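You operate a simulated robot arm through the tools that you are given. There is no shell and no other tool.

You run a simulated robot arm. Do the job below in one go: nothing can be reset, and whatever is moved stays where it is left.

Task
Slide the carriage right out and swing the leg straight ahead.
Fine: lock the lever and tighten the knob again.

It is judged by the outcome, as a careful person would: the job done as asked, and still so three seconds after it is handed in. It fails if anything else is knocked over, pushed out of place, dropped, spilled or broken.

Robot
A 7-joint arm with a two-finger gripper, fixed in place. Base frame: the origin is at the foot of the arm, x ahead of it, y to its left, z up. Readings come in mm, rad, newtons and seconds.
With the tool pointing down near the work surface it reaches from about 340 to 720 mm from the base axis. Its first joint turns from -1.152 to 1.152 rad. Payload 2.45 kg.
The TCP is the grasp point between the finger pads, 26 mm short of the fingertips. In the tool frame z runs along the fingers and y along their closing line. Largest opening 96 mm; the body of the gripper starts 69 mm behind the TCP.
Orientation is that of the tool frame in the base frame, as [roll, pitch, yaw] about the fixed x, y, z axes, in that order (R = Rz(yaw) Ry(pitch) Rx(roll)). With the fingers straight down and closing along the base's y, the tool's x points along the base's -x, its y along +y and its z along -z.

Tools
- The arm moves only by the tool play_rows. Its argument "plan" is one flat list of numbers, 7 for each row, row after row: the shift along the base's x, y, z in mm, then the turn, a rotation vector about the base's x, y, z in rad, then the gripper command, from -1 (shut) to 1 (fully open), values between in proportion. In form: [dx, dy, dz, rx, ry, rz, claw, dx, dy, dz, rx, ry, rz, claw, ...]. A call has 1 to 20 rows; each row shifts and turns the commanded pose from where the row before left it. Each row takes 0.2 s and may step no farther than 50 mm and 0.15 rad from the row before; otherwise, or with a gripper value out of range, the whole call is refused. Where a pose cannot be reached the arm comes as near as it can. A force on the tool above 90 N (or 10 N above the force at the start of the call, whichever is more), or a blocked arm, ends the call early, and 0.2 s more pass. Each finger halts on what it meets, pressing with about 22 N; the grip force reading is that of the motor and also rises with nothing between the fingers. The clock runs only during rows and for 0.2 s after the last one: add rows that do not move to give the fingers time. The reply holds the time, the measured pose of the TCP, the force on the tool along the base axes, the opening and the grip force, in the units named above and with some noise, with the torque about the TCP (base axes, N m) and any sound that the robot's microphone picked up.
- Cameras (640 x 400 px; columns grow to the right, rows downward): "scene" is fixed at [166.3, -399.7, 1410.5]; the picture's right is [0.74, -0.68, 0.00], its down [-0.47, -0.51, -0.72] and it looks along [0.49, 0.53, -0.69] (base axes); focal length 228 px, centre (320, 200). "wrist" rides on the gripper at [82, 3, -98] in the tool frame; the picture's right is [-0.04, 1.00, 0.00], its down [-0.73, -0.03, -0.68] and it looks along [-0.68, -0.03, 0.73] (tool axes); focal length 256 px, centre (320, 200). There is no depth. A picture from a camera that has moved, and an enlarged one, comes with that camera's place and axes in the base frame and with its lens.
- capture(camera): a new picture of that camera. It takes no simulated time.
- enlarge(camera, box): a new picture of the part [left, top, right, bottom] of that camera's present view, enlarged. It takes no simulated time.
- hand_in(): hands the job in; it is judged then, once.

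Places have to be worked out from the pictures, the camera data and where the tool is seen. Open the gripper and draw the arm clear of the work before you hand the job in, unless the task says otherwise.

The tools are called after "Emit:" as name(argument=value, ...) on one line, values as JSON. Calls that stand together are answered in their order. play_rows: Moves the arm, as the interface text tells. Its arguments: {"type":"object","properties":{"plan":{"type":"array","items":{"type":"number"}}},"required":["plan"]} The other tools are called the same way: capture (camera) takes a picture; enlarge (camera, box) takes an enlarged picture of a part of a camera's view; hand_in () hands the job in.

At the start:

```text
clock: 0.0
eef_pos: [434.3, -145.4, 1182.2]
ee_rot: [-3.141, 0.001, 3.141]
contact_force: [-0.9, -0.4, -1.1]
torque: [-0.01, 0.04, 0.01]
finger_gap: 96.1
gripper_force: 0.1
```

scene: 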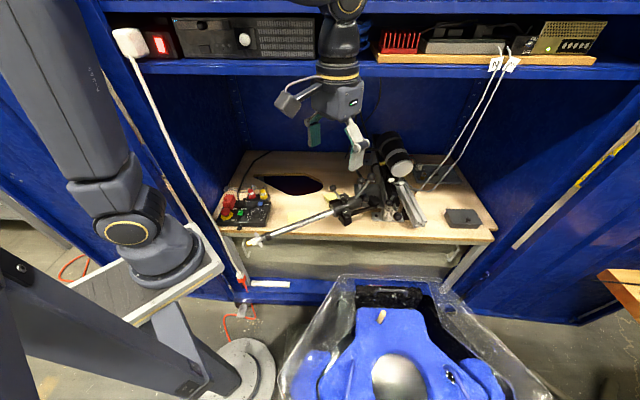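
wrist: 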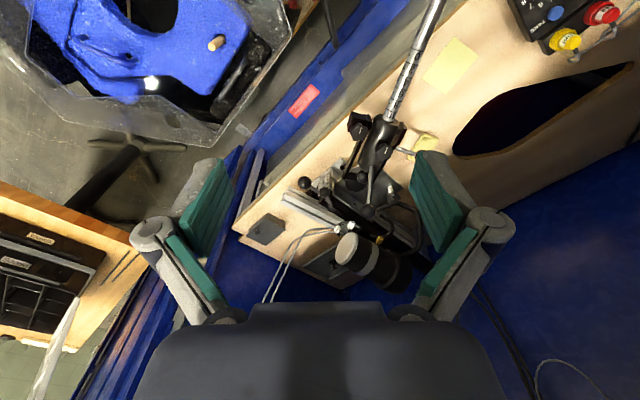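

The pictures show a device on the workbench with a rail/carriage, a telescoping leg, levers and knobs. I take enlarged pictures to understand the mechanism first.

Emit:
enlarge(camera="scene", box=[210, 120, 510, 290])

Emit:
enlarge(camera="wrist", box=[220, 90, 480, 310])

Emit:
enlarge(camera="scene", box=[330, 120, 440, 240])

```text
2.13 times, centred on (360, 205) of scene
camera zoom: at [166.3, -399.7, 1410.5], right [0.74, -0.68, 0.0], down [-0.47, -0.51, -0.72], along [0.49, 0.53, -0.69], focal length 486 px, centre (235, 189)
```

zoom: 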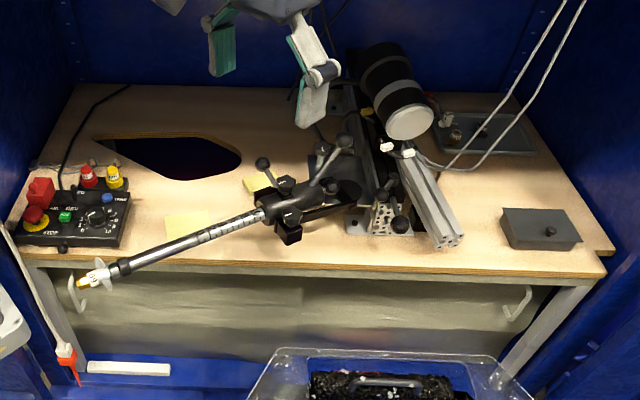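

```text
1.82 times, centred on (350, 200) of wrist
camera zoom: at [351.4, -142.0, 1281.6], right [0.04, 1.0, 0.0], down [0.73, -0.03, 0.68], along [0.68, -0.03, -0.73], focal length 465 px, centre (266, 200)
```

zoom: 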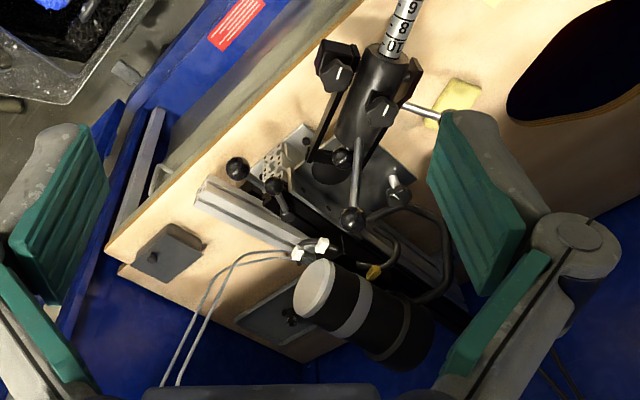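

```text
3.33 times, centred on (385, 180) of scene
camera zoom: at [166.3, -399.7, 1410.5], right [0.74, -0.68, 0.0], down [-0.47, -0.51, -0.72], along [0.49, 0.53, -0.69], focal length 759 px, centre (103, 267)
```

zoom: 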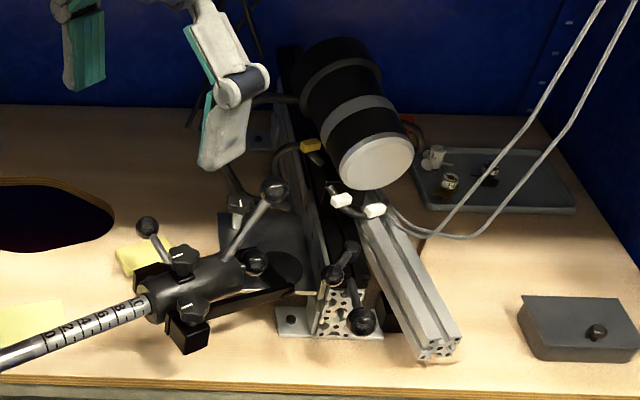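

The bench surface is at roughly z≈685, with the device around x 600–850, y -250…0 and its tallest ball lever near [715,-65,927]. I lower and step the arm in a free area to get a nearer wrist view.

Emit:
play_rows(plan=[0, 0, -40, 0, 0, 0, 1, 0, 10, -40, 0, 0, 0, 1, 0, 10, -40, 0, 0, 0, 1, 0, 0, 0, 0, 0, 0, 1])

Emit:
capture(camera="wrist")

Emit:
capture(camera="scene")

```text
clock: 1.0
eef_pos: [436.0, -123.3, 1058.1]
ee_rot: [3.14, 0.001, 3.141]
contact_force: [-0.3, -0.4, 0.5]
torque: [0.01, 0.02, 0.02]
finger_gap: 96.1
gripper_force: 0.0
```

```text
taken
camera wrist: at [352.7, -121.9, 1158.0], right [0.04, 1.0, 0.0], down [0.73, -0.03, 0.68], along [0.68, -0.03, -0.73], focal length 256 px, centre (320, 200)
```

wrist: 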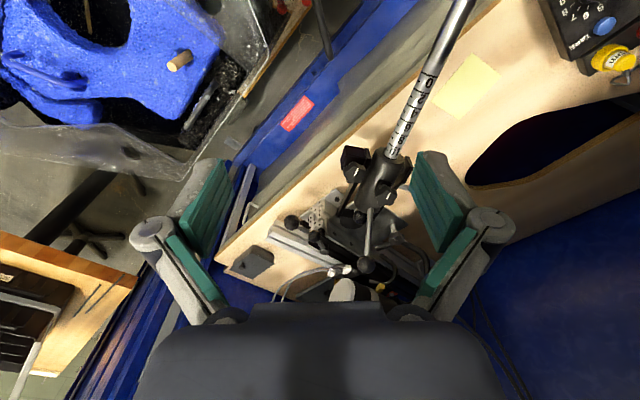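

```text
taken
```

scene: 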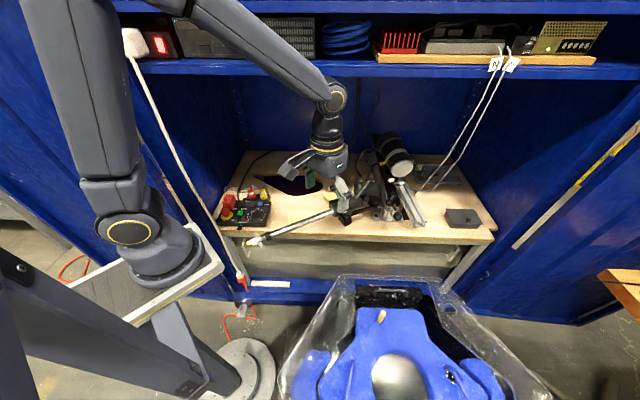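

The wrist view is now closer but the gripper body hides the far part; I move forward, staying well above and in front of the tall ball lever, to bring the mechanism into the picture's centre.

Emit:
play_rows(plan=[40, 0, 0, 0, 0, 0, 1, 40, 0, -20, 0, 0, 0, 1, 20, 0, -20, 0, 0, 0, 1, 0, 0, 0, 0, 0, 0, 1])

Emit:
capture(camera="wrist")

Emit:
enlarge(camera="wrist", box=[200, 60, 440, 300])

```text
clock: 2.0
eef_pos: [534.4, -125.2, 1020.1]
ee_rot: [-3.141, 0.001, -3.14]
contact_force: [-0.4, 0.3, -0.3]
torque: [0.01, 0.01, 0.02]
finger_gap: 95.8
gripper_force: 0.1
```

```text
taken
camera wrist: at [452.3, -122.4, 1119.4], right [0.04, 1.0, 0.0], down [0.73, -0.03, 0.68], along [0.68, -0.03, -0.73], focal length 256 px, centre (320, 200)
```

wrist: 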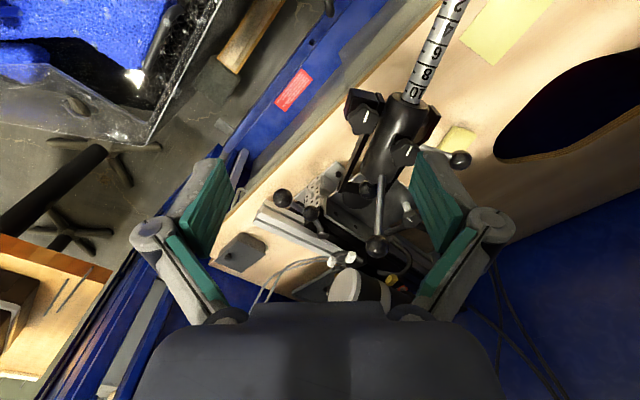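

```text
1.67 times, centred on (320, 180) of wrist
camera zoom: at [452.3, -122.4, 1119.4], right [0.04, 1.0, 0.0], down [0.73, -0.03, 0.68], along [0.68, -0.03, -0.73], focal length 427 px, centre (320, 233)
```

zoom: 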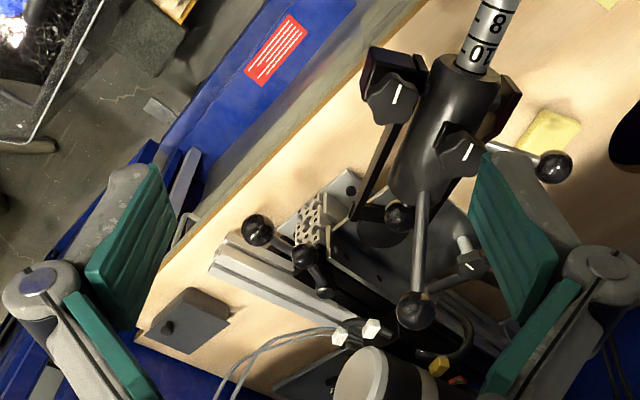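

The pictures show star knobs with white marks and several ball levers, so I need to see it from the bench's front. I turn the tool about 45° around z while moving to y≈-250 at the same height.

Emit:
play_rows(plan=[0, -20, 0, 0, 0, 0.131, 1, 0, -20, 0, 0, 0, 0.131, 1, 0, -20, 0, 0, 0, 0.131, 1, 0, -20, 0, 0, 0, 0.131, 1, 0, -20, 0, 0, 0, 0.131, 1, 0, -20, -20, 0, 0, 0.131, 1, 0, 0, -20, 0, 0, 0, 1, 0, 0, 0, 0, 0, 0, 1])

Emit:
capture(camera="wrist")

Emit:
enlarge(camera="wrist", box=[200, 60, 440, 300])

```text
clock: 3.8
eef_pos: [532.7, -243.3, 982.0]
ee_rot: [-3.14, -0.001, -2.355]
contact_force: [0.4, -0.2, 0.8]
torque: [-0.01, 0.01, 0.02]
finger_gap: 96.0
gripper_force: 0.1
```

```text
taken
camera wrist: at [473.3, -300.6, 1081.4], right [-0.68, 0.73, 0.0], down [0.54, 0.5, 0.68], along [0.5, 0.46, -0.73], focal length 256 px, centre (320, 200)
```

wrist: 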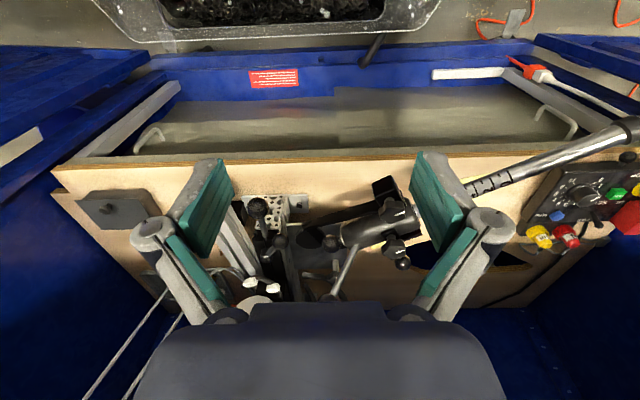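

```text
1.67 times, centred on (320, 180) of wrist
camera zoom: at [473.3, -300.6, 1081.4], right [-0.68, 0.73, 0.0], down [0.54, 0.5, 0.68], along [0.5, 0.46, -0.73], focal length 427 px, centre (320, 233)
```

zoom: 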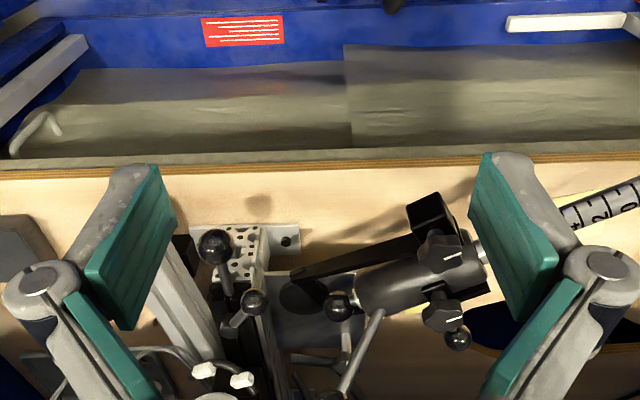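

From the front, the bracket stands at about 100 mm behind the bench's edge, with the leg going out to the left-front. I tilt the tool so the wrist camera looks flatter at the mechanism, staying in front of the bench edge.

Emit:
play_rows(plan=[5, 5, 0, 0.094, -0.091, 0, 1, 5, 5, 0, 0.094, -0.091, 0, 1, 5, 5, 0, 0.094, -0.091, 0, 1, 5, 5, 0, 0.094, -0.091, 0, 1, 0, 0, 0, 0, 0, 0, 1])

Emit:
capture(camera="wrist")

Emit:
enlarge(camera="wrist", box=[180, 80, 460, 300])

```text
clock: 5.0
eef_pos: [554.3, -224.7, 983.3]
ee_rot: [3.133, 0.525, -2.358]
contact_force: [-0.4, -0.4, 0.4]
torque: [-0.01, 0.02, -0.01]
finger_gap: 95.8
gripper_force: 0.1
```

```text
taken
camera wrist: at [466.8, -308.6, 1027.9], right [-0.68, 0.73, 0.03], down [0.23, 0.18, 0.95], along [0.69, 0.66, -0.3], focal length 256 px, centre (320, 200)
```

wrist: 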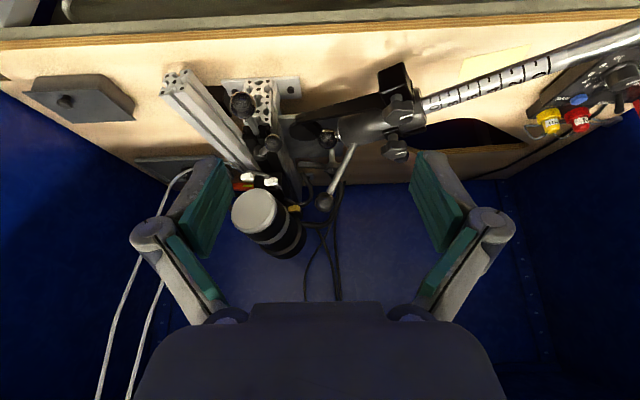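

```text
1.82 times, centred on (320, 190) of wrist
camera zoom: at [466.8, -308.6, 1027.9], right [-0.68, 0.73, 0.03], down [0.23, 0.18, 0.95], along [0.69, 0.66, -0.3], focal length 465 px, centre (320, 218)
```

zoom: 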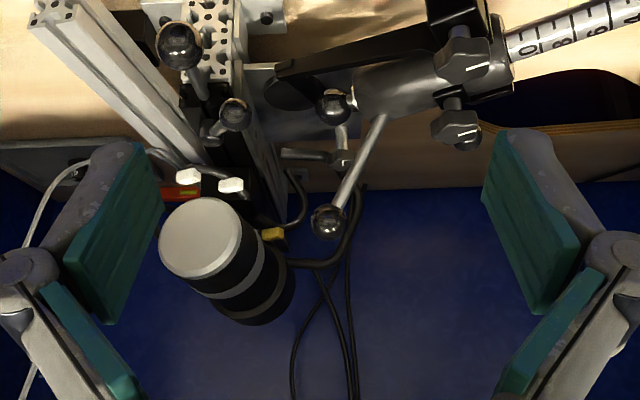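

I enlarge smaller regions of this view to identify levers, knobs and slots.

Emit:
enlarge(camera="wrist", box=[220, 60, 360, 220])

Emit:
enlarge(camera="wrist", box=[290, 50, 450, 220])

Emit:
enlarge(camera="scene", box=[330, 165, 430, 235])

```text
2.50 times, centred on (290, 140) of wrist
camera zoom: at [466.8, -308.6, 1027.9], right [-0.68, 0.73, 0.03], down [0.23, 0.18, 0.95], along [0.69, 0.66, -0.3], focal length 640 px, centre (395, 350)
```

zoom: 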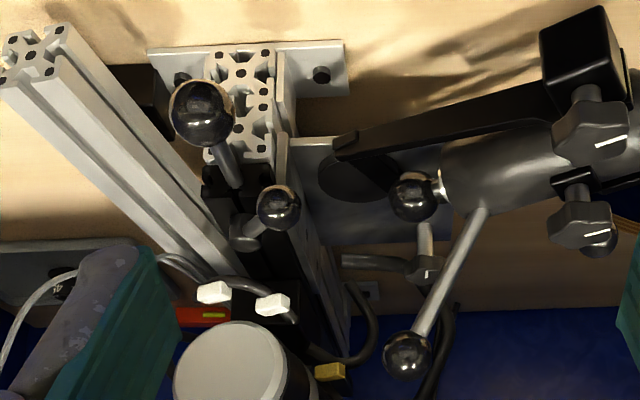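

```text
2.35 times, centred on (370, 135) of wrist
camera zoom: at [466.8, -308.6, 1027.9], right [-0.68, 0.73, 0.03], down [0.23, 0.18, 0.95], along [0.69, 0.66, -0.3], focal length 602 px, centre (202, 353)
```

zoom: 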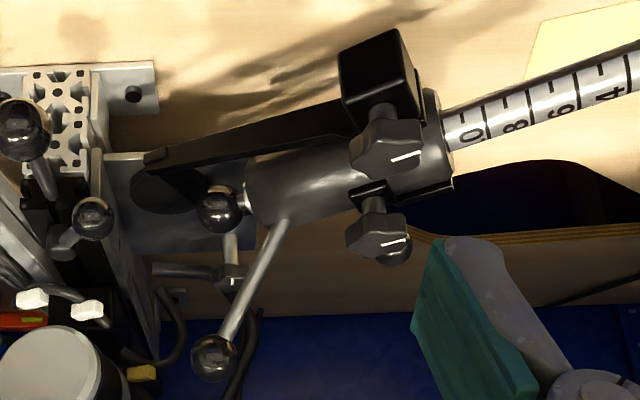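

```text
5.71 times, centred on (380, 200) of scene
camera zoom: at [166.3, -399.7, 1410.5], right [0.74, -0.68, 0.0], down [-0.47, -0.51, -0.72], along [0.49, 0.53, -0.69], focal length 1300 px, centre (-23, 200)
```

zoom: 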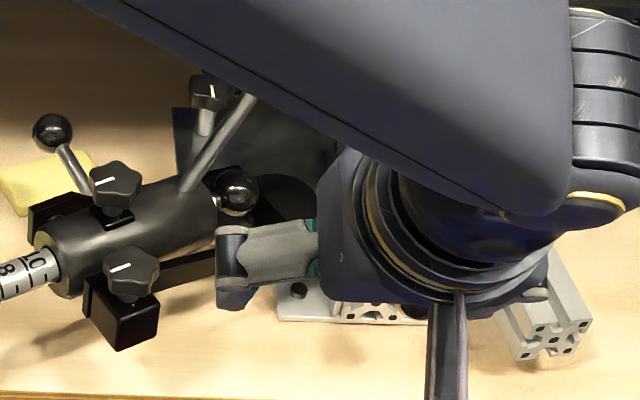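

The structure is complex; I need an unobstructed scene zoom. I untilt and retreat the arm to the left side and up, out of the scene camera's line to the device.

Emit:
play_rows(plan=[-20, 0, 20, -0.094, 0.091, 0, 1, -20, 0, 20, -0.094, 0.091, 0, 1, -20, 0, 20, -0.094, 0.091, 0, 1, -10, 20, 20, -0.094, 0.091, 0, 1, -10, 45, 0, 0, 0, -0.12, 1, -10, 45, 0, 0, 0, -0.12, 1, -10, 45, 0, 0, 0, -0.12, 1, 0, 48, 0, 0, 0, -0.12, 1, 0, 48, 0, 0, 0, -0.12, 1, 0, 48, 0, 0, 0, -0.12, 1, 0, 0, 0, 0, 0, 0, 1])

Emit:
enlarge(camera="scene", box=[335, 165, 435, 230])

Emit:
enlarge(camera="scene", box=[330, 180, 390, 220])

Emit:
enlarge(camera="scene", box=[365, 175, 425, 225])

Emit:
capture(camera="wrist")

```text
clock: 7.6
eef_pos: [452.3, 25.5, 1063.5]
ee_rot: [-3.115, 0.001, 3.071]
contact_force: [1.4, -0.2, 0.2]
torque: [-0.01, 0.0, 0.0]
finger_gap: 96.1
gripper_force: 0.1
stopped in row 11: the arm was blocked; the commanded pose is now the measured one
```

```text
6.15 times, centred on (385, 198) of scene
camera zoom: at [162.5, -401.4, 1410.4], right [0.74, -0.68, 0.0], down [-0.47, -0.51, -0.72], along [0.49, 0.53, -0.69], focal length 1400 px, centre (-80, 215)
```

zoom: 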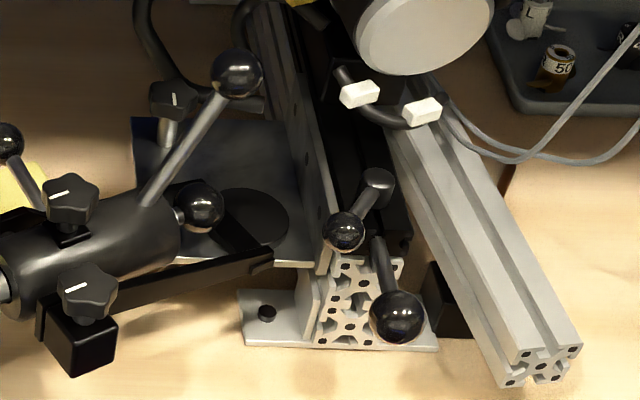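

```text
10.00 times, centred on (360, 200) of scene
camera zoom: at [162.5, -401.4, 1410.4], right [0.74, -0.68, 0.0], down [-0.47, -0.51, -0.72], along [0.49, 0.53, -0.69], focal length 2276 px, centre (-80, 200)
```

zoom: 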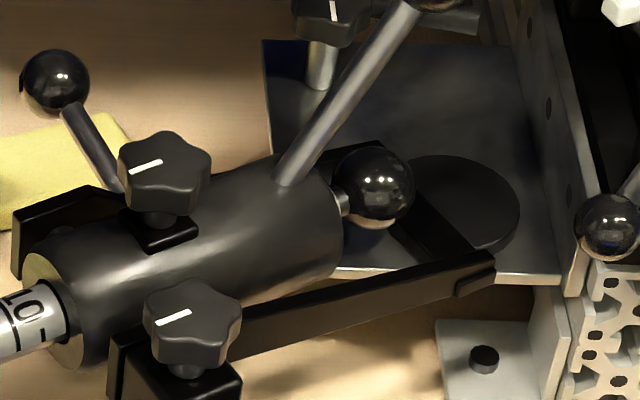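

```text
8.00 times, centred on (395, 200) of scene
camera zoom: at [162.5, -401.4, 1410.4], right [0.74, -0.68, 0.0], down [-0.47, -0.51, -0.72], along [0.49, 0.53, -0.69], focal length 1821 px, centre (-280, 200)
```

zoom: 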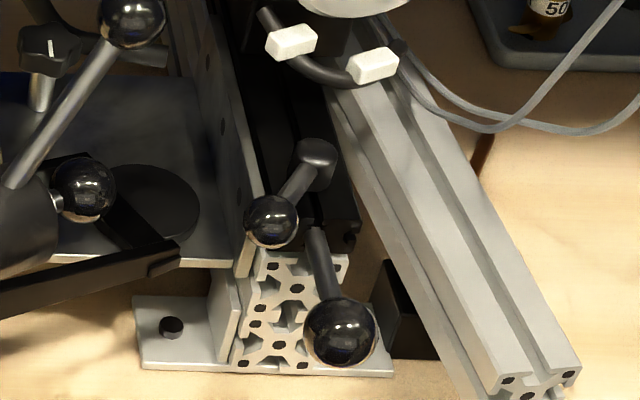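

```text
taken
camera wrist: at [370.9, 35.7, 1162.3], right [0.11, 0.99, -0.03], down [0.73, -0.06, 0.68], along [0.67, -0.09, -0.73], focal length 256 px, centre (320, 200)
```

wrist: 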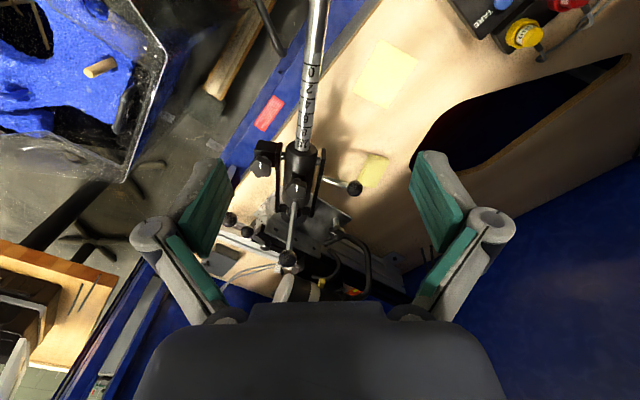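

The call ended with the arm blocked at y≈25, short of the commanded 74, and the scene camera's reported place has shifted by a few mm. I check the full scene before moving anything further.

Emit:
capture(camera="scene")

```text
taken
```

scene: 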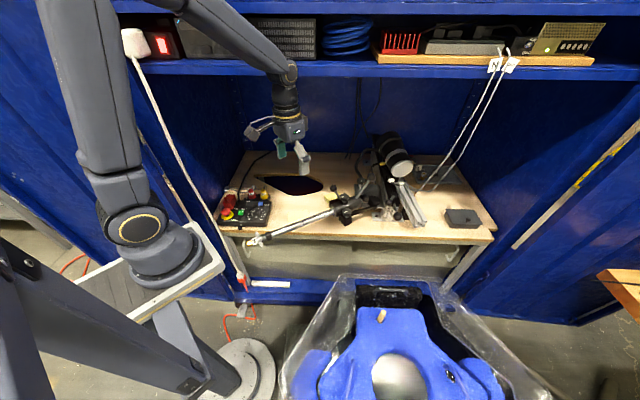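

The first joint appears to have been stopped by something on its left side, and the camera pose changed by about 4 mm. I back out along the way I came and recheck the scene camera's place.

Emit:
play_rows(plan=[0, -25, 0, 0, 0, 0, 1, 5, -40, 0, 0, 0, 0, 1, 5, -40, 0, 0, 0, 0, 1, 0, 0, 0, 0, 0, 0, 1])

Emit:
enlarge(camera="scene", box=[0, 0, 320, 200])

Emit:
enlarge(camera="scene", box=[0, 200, 320, 400])

```text
clock: 8.6
eef_pos: [466.4, -72.2, 1061.8]
ee_rot: [-3.118, -0.003, 3.084]
contact_force: [0.1, 0.5, 0.3]
torque: [0.02, 0.02, -0.04]
finger_gap: 95.9
gripper_force: 0.0
```

```text
2.00 times, centred on (160, 100) of scene
camera zoom: at [166.3, -399.7, 1410.5], right [0.74, -0.68, 0.0], down [-0.47, -0.51, -0.72], along [0.49, 0.53, -0.69], focal length 455 px, centre (640, 400)
```

zoom: 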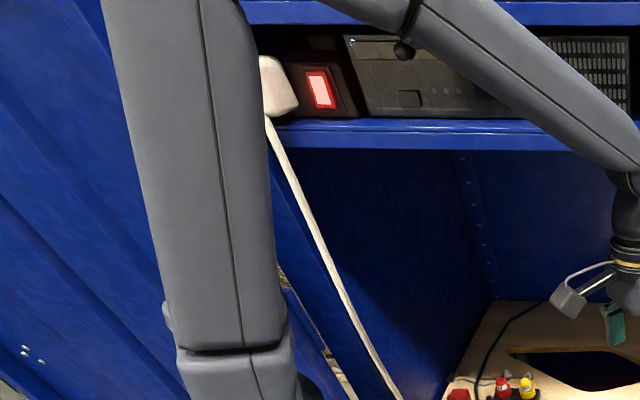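

```text
2.00 times, centred on (160, 300) of scene
camera zoom: at [166.3, -399.7, 1410.5], right [0.74, -0.68, 0.0], down [-0.47, -0.51, -0.72], along [0.49, 0.53, -0.69], focal length 455 px, centre (640, 0)
```

zoom: 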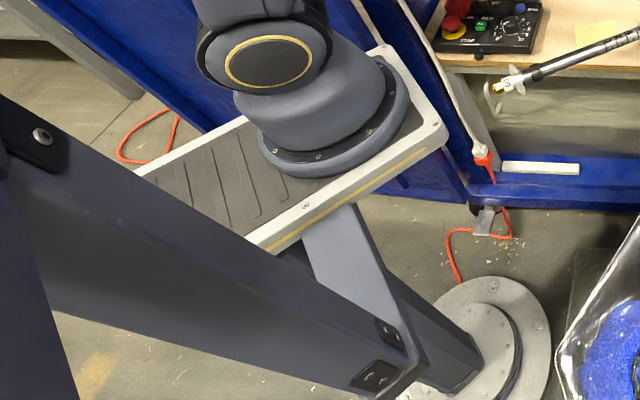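

The camera place is back to its original value, so nothing was permanently displaced; I will avoid swinging the arm toward +y like that. Triangulating gives: front ball handle ≈[724,-193,821], small lever ball ≈[728,-148,852] with hub ≈[784,-135,846], tall ball ≈[726,-60,916], far knob on post ≈[756,4,844]. Next I go to a close front view of the carriage.

Emit:
play_rows(plan=[25, -20, 0, 0.0236, 0, 0.12, 1, 25, -20, 0, 0, 0, 0.12, 1, 30, -25, 0, 0, 0, 0.124, 1, 30, -25, 0, 0, 0, 0.124, 1, 30, -25, 0, 0, 0, 0.124, 1, 30, -30, 0, 0, 0, 0.124, 1, 20, -30, -20, 0, 0, 0.124, 1, 5, 0, -40, 0, 0, 0, 1, 0, 0, -40, 0, 0, 0, 1, 0, 0, 0, 0, 0, 0, 1])

Emit:
capture(camera="wrist")

Emit:
enlarge(camera="wrist", box=[220, 110, 420, 300])

```text
clock: 10.8
eef_pos: [662.4, -248.1, 962.7]
ee_rot: [-3.141, -0.004, -2.341]
contact_force: [-0.1, -0.6, -0.4]
torque: [0.02, 0.02, -0.01]
finger_gap: 96.4
gripper_force: 0.2
```

```text
taken
camera wrist: at [602.6, -305.7, 1062.3], right [-0.69, 0.72, 0.0], down [0.53, 0.51, 0.68], along [0.49, 0.47, -0.74], focal length 256 px, centre (320, 200)
```

wrist: 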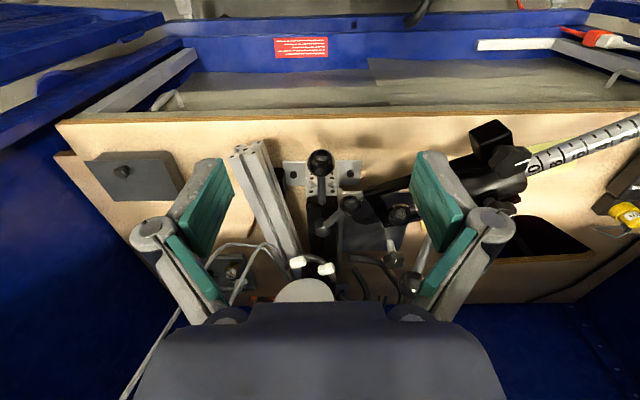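

```text
2.11 times, centred on (320, 205) of wrist
camera zoom: at [602.6, -305.7, 1062.3], right [-0.69, 0.72, 0.0], down [0.53, 0.51, 0.68], along [0.49, 0.47, -0.74], focal length 539 px, centre (320, 190)
```

zoom: 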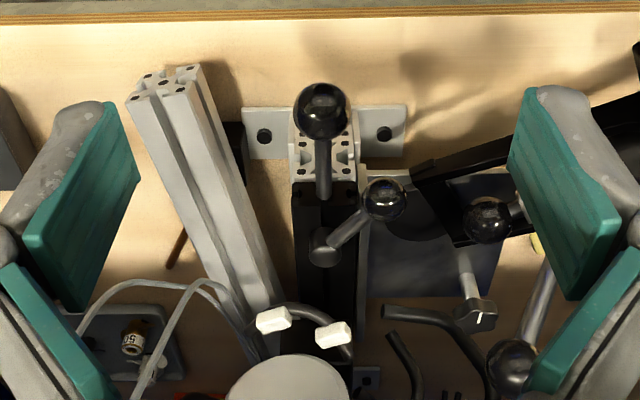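

This shows the front handle shaft coming out of the black slide on top of the rail and a small lever with its hub on it. I believe the earlier block was the wrist meeting the shelf edge (d≈385 in from front, z≈1270), so I'll keep the tool low when under the shelf. I lower for a closer look.

Emit:
play_rows(plan=[-7, -7, -30, 0, 0, 0, 1, -7, -7, -30, 0, 0, 0, 1, 0, 0, 0, 0, 0, 0, 1])

Emit:
enlarge(camera="wrist", box=[220, 110, 420, 300])

Emit:
enlarge(camera="wrist", box=[280, 120, 380, 220])

```text
clock: 11.6
eef_pos: [648.7, -263.5, 903.0]
ee_rot: [-3.14, -0.004, -2.341]
contact_force: [0.5, -0.3, -0.6]
torque: [0.01, 0.03, 0.01]
finger_gap: 95.8
gripper_force: 0.1
```

```text
2.11 times, centred on (320, 205) of wrist
camera zoom: at [588.4, -319.6, 1001.5], right [-0.69, 0.72, 0.0], down [0.53, 0.51, 0.68], along [0.49, 0.47, -0.74], focal length 539 px, centre (320, 190)
```

zoom: 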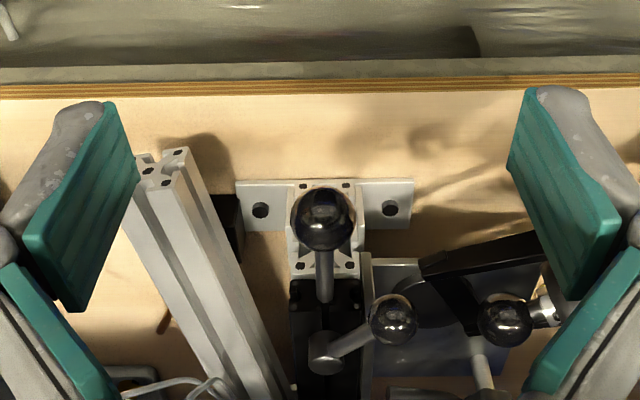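

```text
4.00 times, centred on (330, 170) of wrist
camera zoom: at [588.4, -319.6, 1001.5], right [-0.69, 0.72, 0.0], down [0.53, 0.51, 0.68], along [0.49, 0.47, -0.74], focal length 1024 px, centre (280, 320)
```

zoom: 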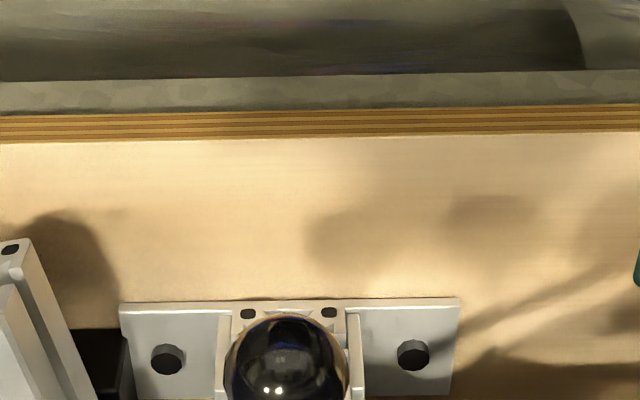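

I now move to a viewpoint from the robot's side (looking along +x, over the leg) to see the plate, pivot disc and rear knob more closely.

Emit:
play_rows(plan=[-20, 10, 25, 0, 0, -0.134, 1, -25, 30, 15, 0, 0, -0.134, 1, -20, 40, 0, 0, 0, -0.134, 1, -10, 45, 0, 0, 0, -0.134, 1, -10, 45, 0, 0, 0, -0.134, 1, -5, 40, -5, 0, 0, -0.134, 1, 0, 25, -5, 0, 0, 0, 1, 0, 0, 0, 0, 0, 0, 1])

Emit:
capture(camera="wrist")

Emit:
enlarge(camera="wrist", box=[200, 120, 440, 300])

```text
clock: 13.4
eef_pos: [557.7, -27.2, 931.5]
ee_rot: [-3.14, -0.004, 3.138]
contact_force: [-0.4, -0.1, 0.3]
torque: [-0.02, -0.02, -0.03]
finger_gap: 95.8
gripper_force: 0.1
```

```text
taken
camera wrist: at [476.0, -24.3, 1031.5], right [0.04, 1.0, 0.0], down [0.74, -0.03, 0.68], along [0.68, -0.03, -0.74], focal length 256 px, centre (320, 200)
```

wrist: 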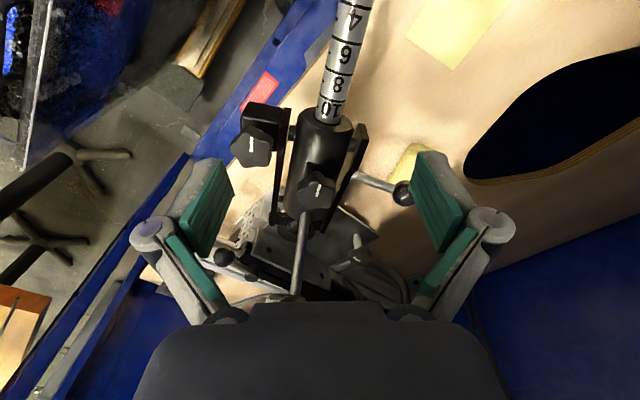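

```text
2.22 times, centred on (320, 210) of wrist
camera zoom: at [476.0, -24.3, 1031.5], right [0.04, 1.0, 0.0], down [0.74, -0.03, 0.68], along [0.68, -0.03, -0.74], focal length 569 px, centre (320, 178)
```

zoom: 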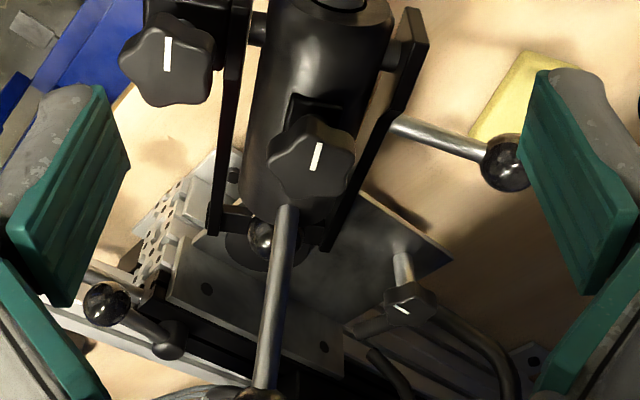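

This view clearly shows the fork with its trunnions, the clamp knobs on the leg, the pivot disc on the plate, and a separate knob on a post at the plate's back corner. I zoom on the knob/pivot and the carriage lever areas.

Emit:
enlarge(camera="wrist", box=[320, 200, 420, 300])

Emit:
enlarge(camera="wrist", box=[210, 190, 350, 300])

Emit:
enlarge(camera="wrist", box=[220, 80, 400, 220])

Emit:
capture(camera="scene")

```text
4.00 times, centred on (370, 250) of wrist
camera zoom: at [476.0, -24.3, 1031.5], right [0.04, 1.0, 0.0], down [0.74, -0.03, 0.68], along [0.68, -0.03, -0.74], focal length 1024 px, centre (120, 0)
```

zoom: 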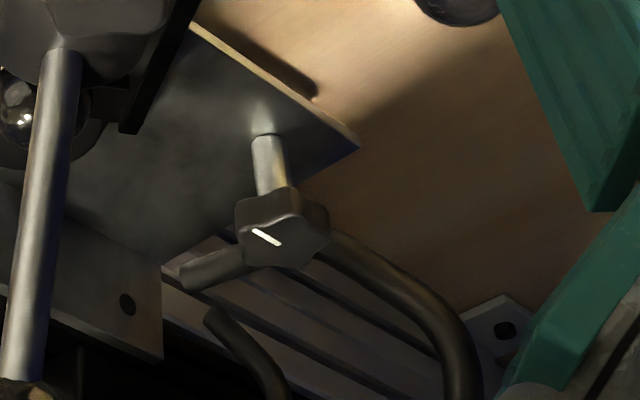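

```text
3.64 times, centred on (280, 245) of wrist
camera zoom: at [476.0, -24.3, 1031.5], right [0.04, 1.0, 0.0], down [0.74, -0.03, 0.68], along [0.68, -0.03, -0.74], focal length 931 px, centre (466, 36)
```

zoom: 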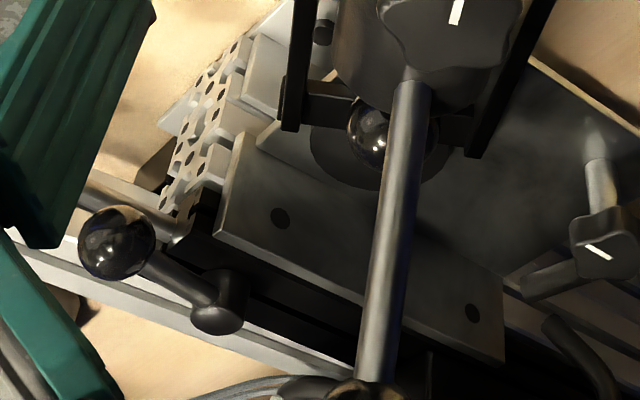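

```text
2.86 times, centred on (310, 150) of wrist
camera zoom: at [476.0, -24.3, 1031.5], right [0.04, 1.0, 0.0], down [0.74, -0.03, 0.68], along [0.68, -0.03, -0.74], focal length 731 px, centre (349, 343)
```

zoom: 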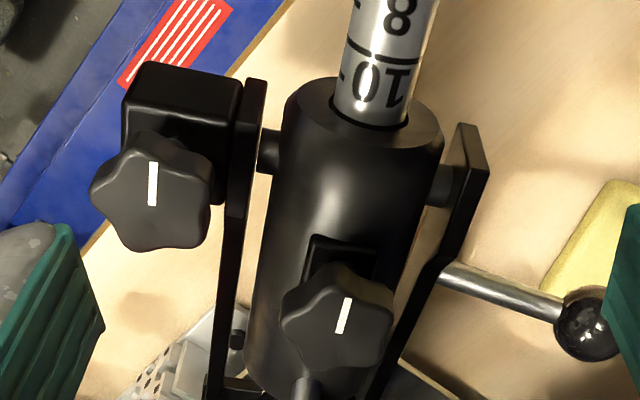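

```text
taken
```

scene: 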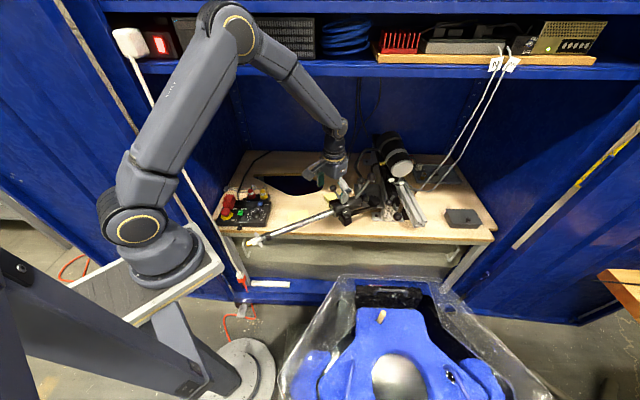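

It looks like the L‑bracket with the leg's pivot disc is bolted to the black carriage carrying the handle and small lever. I now look at the carriage from lower down, from the robot side, to see where it sits along its rail.

Emit:
play_rows(plan=[0, 0, 20, 0, 0, 0, 1, 0, -40, 0, 0, 0, 0, 1, 0, -40, 0, 0, 0, 0, 1, 0, -40, 0, 0, 0, 0, 1, 0, -43, 0, 0, -0.131, 0, 1, 0, 0, -20, 0, -0.131, 0, 1, 0, 0, -30, 0, -0.131, 0, 1, 0, 0, -30, 0, -0.131, 0, 1, 0, 0, 0, 0, 0, 0, 1])

Emit:
capture(camera="wrist")

Emit:
enlarge(camera="wrist", box=[220, 80, 440, 240])

```text
clock: 15.4
eef_pos: [558.2, -191.4, 869.8]
ee_rot: [-3.141, 0.521, 3.139]
contact_force: [0.8, 0.0, 0.0]
torque: [0.0, -0.01, -0.01]
finger_gap: 96.1
gripper_force: 0.1
```

```text
taken
camera wrist: at [438.0, -188.1, 915.8], right [0.04, 1.0, 0.02], down [0.3, -0.03, 0.95], along [0.95, -0.03, -0.3], focal length 256 px, centre (320, 200)
```

wrist: 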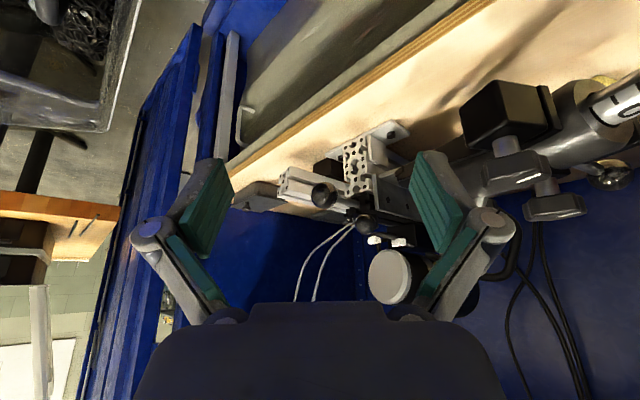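

```text
2.50 times, centred on (330, 160) of wrist
camera zoom: at [438.0, -188.1, 915.8], right [0.04, 1.0, 0.02], down [0.3, -0.03, 0.95], along [0.95, -0.03, -0.3], focal length 640 px, centre (295, 300)
```

zoom: 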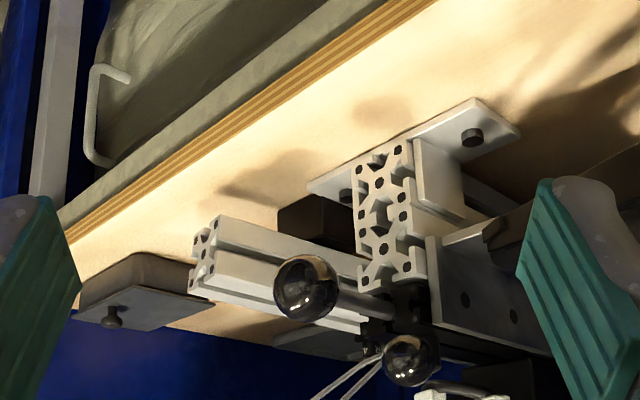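

I zoom tighter on the rail end and carriage from this low angle.

Emit:
enlarge(camera="wrist", box=[310, 120, 430, 240])

Emit:
enlarge(camera="wrist", box=[330, 190, 420, 260])

```text
3.33 times, centred on (370, 180) of wrist
camera zoom: at [438.0, -188.1, 915.8], right [0.04, 1.0, 0.02], down [0.3, -0.03, 0.95], along [0.95, -0.03, -0.3], focal length 853 px, centre (153, 267)
```

zoom: 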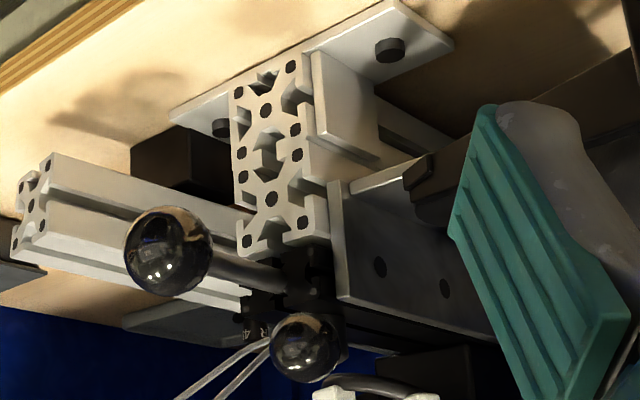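

```text
5.71 times, centred on (375, 225) of wrist
camera zoom: at [438.0, -188.1, 915.8], right [0.04, 1.0, 0.02], down [0.3, -0.03, 0.95], along [0.95, -0.03, -0.3], focal length 1463 px, centre (6, 57)
```

zoom: 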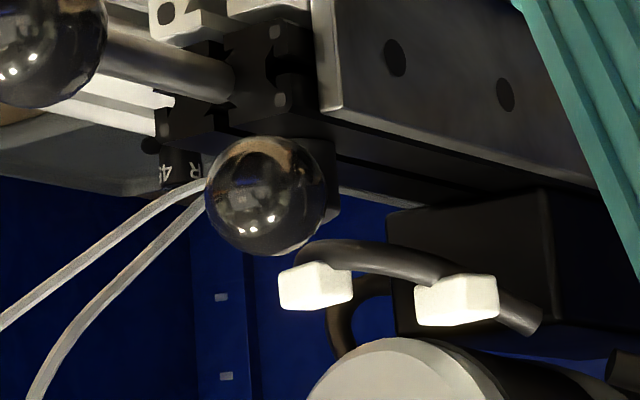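

There is a small lettered label near the lever's hub and the black carriage sits on top of the silver rail. I go to the front-right for a low view along the rail.

Emit:
play_rows(plan=[5, -30, 0, 0, 0, 0.13, 1, 15, -30, 0, 0, 0, 0.13, 1, 20, -25, 0, 0, 0, 0.13, 1, 20, -20, 0, 0, 0, 0.13, 1, 20, -10, 0, 0, 0, 0.13, 1, 20, -5, -5, 0, 0, 0.13, 1, 0, 0, -5, 0, 0, 0, 1, 0, 0, 0, 0, 0, 0, 1])

Emit:
capture(camera="wrist")

Emit:
enlarge(camera="wrist", box=[240, 100, 420, 240])

Emit:
enlarge(camera="wrist", box=[290, 140, 380, 220])

```text
clock: 17.2
eef_pos: [657.7, -311.2, 860.7]
ee_rot: [3.141, 0.522, -2.364]
contact_force: [0.0, 0.3, 0.7]
torque: [0.02, -0.01, -0.02]
finger_gap: 96.0
gripper_force: 0.1
```

```text
taken
camera wrist: at [570.7, -393.6, 906.5], right [-0.68, 0.74, 0.02], down [0.23, 0.19, 0.95], along [0.7, 0.65, -0.3], focal length 256 px, centre (320, 200)
```

wrist: 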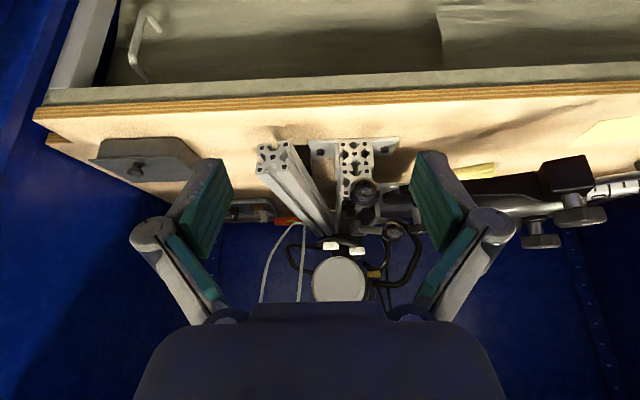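

```text
2.86 times, centred on (330, 170) of wrist
camera zoom: at [570.7, -393.6, 906.5], right [-0.68, 0.74, 0.02], down [0.23, 0.19, 0.95], along [0.7, 0.65, -0.3], focal length 731 px, centre (291, 286)
```

zoom: 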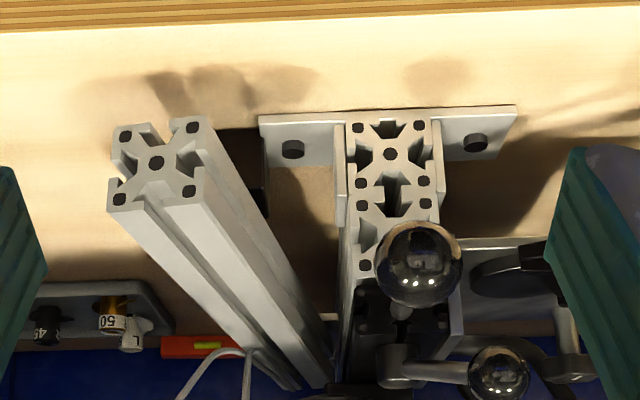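

```text
5.00 times, centred on (335, 180) of wrist
camera zoom: at [570.7, -393.6, 906.5], right [-0.68, 0.74, 0.02], down [0.23, 0.19, 0.95], along [0.7, 0.65, -0.3], focal length 1280 px, centre (245, 300)
```

zoom: 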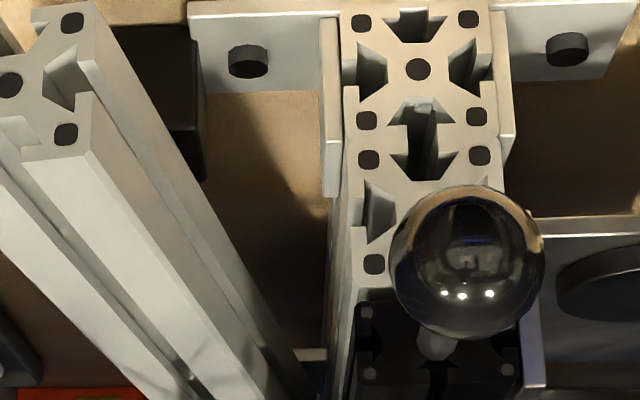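

From the low front view, the black carriage block has the ball handle at its front and the lever hub on top; the bench is turned 45° to my frame, so the rail runs along [0.707,0.707,0]. The leg now points about 60° left of straight out. I move in toward the front ball handle (≈[723,-191,819]) with open fingers straddling it.

Emit:
play_rows(plan=[-13, 13, -10, 0, 0, 0, 1, -14, 14, -10, 0, 0, 0, 1, 20, 20, -10, 0, 0, 0, 1, 20, 20, -7, 0, 0, 0, 1, 20, 20, -5, 0, 0, 0, 1, 0, 0, 0, 0, 0, 0, 1])

Emit:
capture(camera="wrist")

Emit:
enlarge(camera="scene", box=[340, 150, 440, 240])

```text
clock: 18.6
eef_pos: [689.8, -225.2, 818.6]
ee_rot: [3.14, 0.521, -2.365]
contact_force: [-0.1, 0.4, -0.6]
torque: [-0.01, 0.01, 0.0]
finger_gap: 96.0
gripper_force: 0.1
```

```text
taken
camera wrist: at [602.6, -307.5, 864.6], right [-0.68, 0.74, 0.02], down [0.23, 0.19, 0.95], along [0.7, 0.65, -0.3], focal length 256 px, centre (320, 200)
```

wrist: 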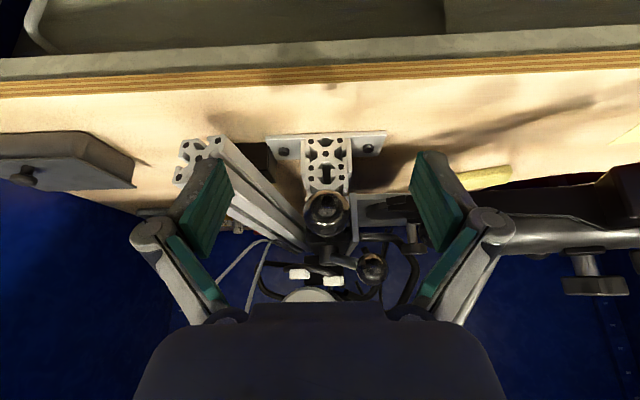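

```text
4.44 times, centred on (390, 195) of scene
camera zoom: at [166.3, -399.7, 1410.5], right [0.74, -0.68, 0.0], down [-0.47, -0.51, -0.72], along [0.49, 0.53, -0.69], focal length 1012 px, centre (9, 222)
```

zoom: 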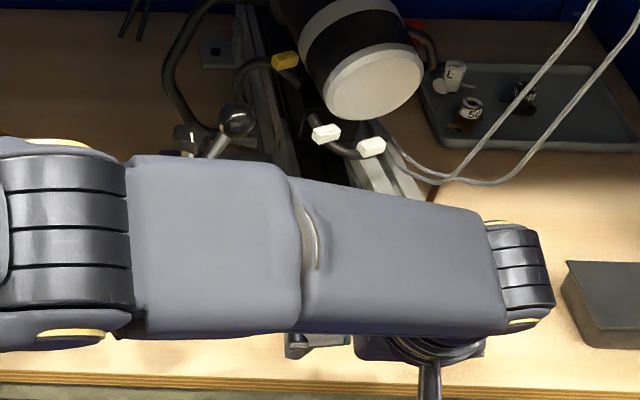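

The ball handle is centred between the fingers. I advance the remaining ~47 mm along the rail direction and close on it, without pulling yet.

Emit:
play_rows(plan=[12, 12, 0.5, 0, 0, 0, 1, 12, 12, 0.5, 0, 0, 0, 1, 9.6, 9.6, 0, 0, 0, 0, 1, 0, 0, 0, 0, 0, 0, 1, 0, 0, 0, 0, 0, 0, -1, 0, 0, 0, 0, 0, 0, -1, 0, 0, 0, 0, 0, 0, -1, 0, 0, 0, 0, 0, 0, -1, 0, 0, 0, 0, 0, 0, -1])

Emit:
capture(camera="wrist")

```text
clock: 20.6
eef_pos: [722.9, -189.3, 820.4]
ee_rot: [3.135, 0.519, -2.363]
contact_force: [-16.8, 8.6, 6.4]
torque: [-0.02, 0.17, 0.02]
finger_gap: 30.1
gripper_force: 40.4
```

```text
taken
camera wrist: at [635.4, -271.9, 865.4], right [-0.68, 0.73, 0.02], down [0.24, 0.19, 0.95], along [0.7, 0.65, -0.3], focal length 256 px, centre (320, 200)
```

wrist: 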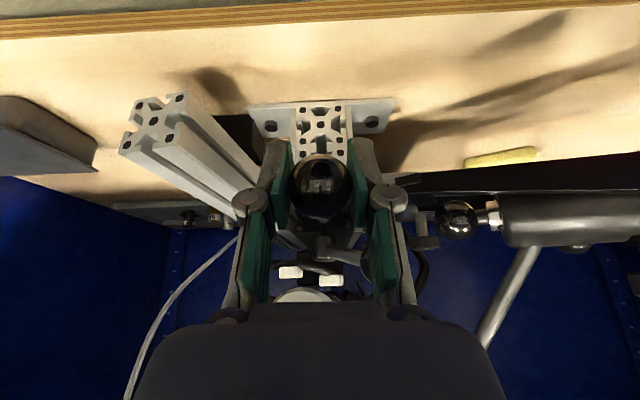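

The ball is held (gap 30 mm). Now a gentle test pull of a few mm outward along the rail to see whether the carriage is free or locked.

Emit:
play_rows(plan=[-2, -1, 0, 0, 0, 0, -1, -2, -2, 0, 0, 0, 0, -1, -2, -2, 0, 0, 0, 0, -1, 0, 0, 0, 0, 0, 0, -1])

Emit:
capture(camera="wrist")

```text
clock: 21.6
eef_pos: [720.2, -191.0, 820.6]
ee_rot: [-3.141, 0.526, -2.362]
contact_force: [29.9, 22.1, -7.8]
torque: [0.03, -0.1, 0.02]
finger_gap: 29.9
gripper_force: 45.3
```

```text
taken
camera wrist: at [633.1, -273.9, 865.2], right [-0.68, 0.73, 0.02], down [0.23, 0.19, 0.96], along [0.7, 0.65, -0.29], focal length 256 px, centre (320, 200)
```

wrist: 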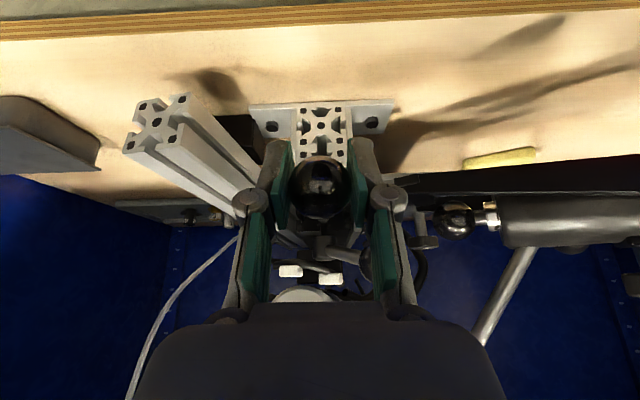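

The carriage is firmly locked (37 N and hardly moving), so the small lever must be released first. I relax the pull, let go of the ball, back out along -d, and line up with the lever's ball (≈[726,-145,853]).

Emit:
play_rows(plan=[3, 3, 0, 0, 0, 0, -1, 0, 0, 0, 0, 0, 0, 0.3, 0, 0, 0, 0, 0, 0, 0.3, 0, 0, 0, 0, 0, 0, 0.3, -18, -18, 0, 0, 0, 0, 0.3, -18, -18, 0, 0, 0, 0, 0.3, -15, 5, 20, 0, 0, 0, 0.3, -6, 16, 18, 0, 0, 0, 0.3, 0, 0, 0, 0, 0, 0, 0.3])

Emit:
capture(camera="wrist")

Emit:
enlarge(camera="wrist", box=[240, 140, 420, 300])

```text
clock: 23.6
eef_pos: [662.1, -207.1, 857.6]
ee_rot: [-3.142, 0.521, -2.365]
contact_force: [-0.7, -0.4, 0.7]
torque: [0.0, 0.0, 0.03]
finger_gap: 62.2
gripper_force: 0.1
```

```text
taken
camera wrist: at [574.6, -288.6, 902.6], right [-0.68, 0.74, 0.02], down [0.23, 0.19, 0.95], along [0.7, 0.65, -0.3], focal length 256 px, centre (320, 200)
```

wrist: 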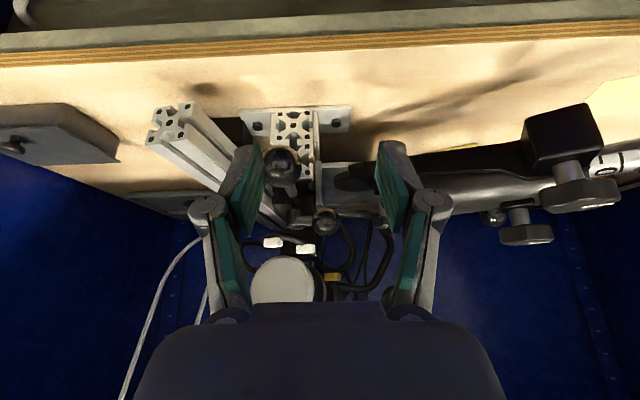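

```text
2.50 times, centred on (330, 220) of wrist
camera zoom: at [574.6, -288.6, 902.6], right [-0.68, 0.74, 0.02], down [0.23, 0.19, 0.95], along [0.7, 0.65, -0.3], focal length 640 px, centre (295, 150)
```

zoom: 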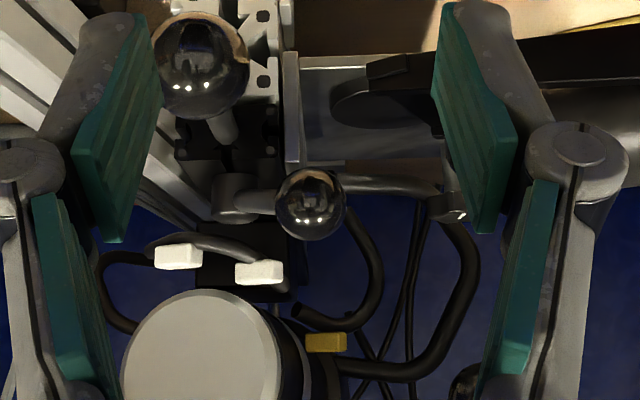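

The lever ball sits at about [726,-142,855], straight ahead of the fingers; my right finger would graze the handle ball if I went straight in, so I go in higher and descend around the lever ball, then close.

Emit:
play_rows(plan=[0, 0, 26, 0, 0, 0, 0.3, 20, 20, 0, 0, 0, 0, 0.3, 20, 20, 0, 0, 0, 0, 0.3, 20.5, 20.5, 0, 0, 0, 0, 0.3, 0, 0, -14, 0, 0, 0, 0.3, 0, 0, -13, 0, 0, 0, 0.3, 0, 0, 0, 0, 0, 0, 0.3])

Emit:
capture(camera="wrist")

```text
clock: 25.2
eef_pos: [724.8, -147.0, 857.3]
ee_rot: [3.141, 0.523, -2.364]
contact_force: [0.7, -0.2, 0.0]
torque: [0.04, 0.0, 0.0]
finger_gap: 62.4
gripper_force: 0.0
```

```text
taken
camera wrist: at [636.5, -228.6, 903.4], right [-0.68, 0.74, 0.02], down [0.23, 0.19, 0.95], along [0.7, 0.65, -0.3], focal length 256 px, centre (320, 200)
```

wrist: 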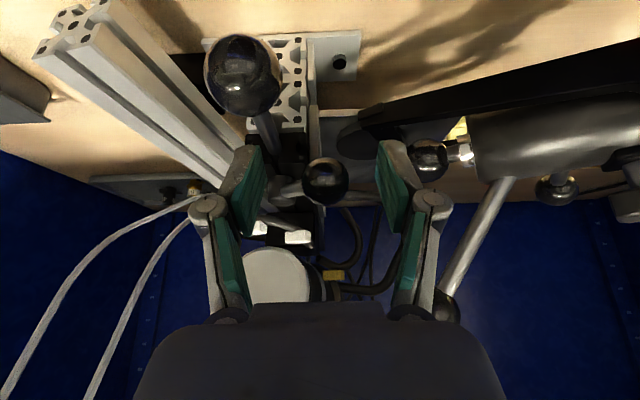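

The lever ball is between the pads at the grasp point. I close on it.

Emit:
play_rows(plan=[0, 0, 0, 0, 0, 0, -1, 0, 0, 0, 0, 0, 0, -1, 0, 0, 0, 0, 0, 0, -1, 0, 0, 0, 0, 0, 0, -1])

Emit:
capture(camera="wrist")

```text
clock: 26.2
eef_pos: [725.2, -150.6, 857.0]
ee_rot: [-3.138, 0.518, -2.369]
contact_force: [-2.0, -15.9, -2.5]
torque: [-0.11, 0.14, -0.97]
finger_gap: 24.5
gripper_force: 44.8
```

```text
taken
camera wrist: at [635.5, -232.1, 903.6], right [-0.67, 0.74, 0.02], down [0.23, 0.19, 0.95], along [0.7, 0.64, -0.3], focal length 256 px, centre (320, 200)
```

wrist: 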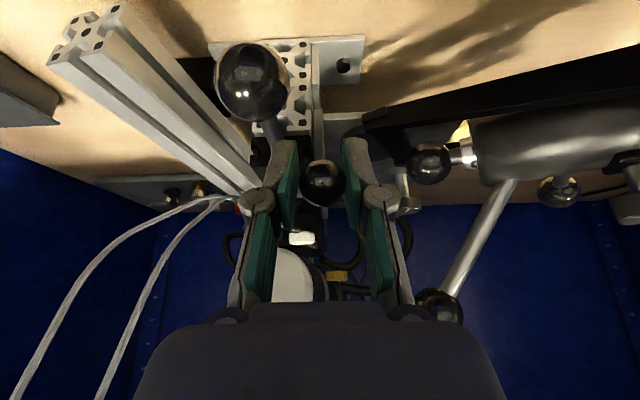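

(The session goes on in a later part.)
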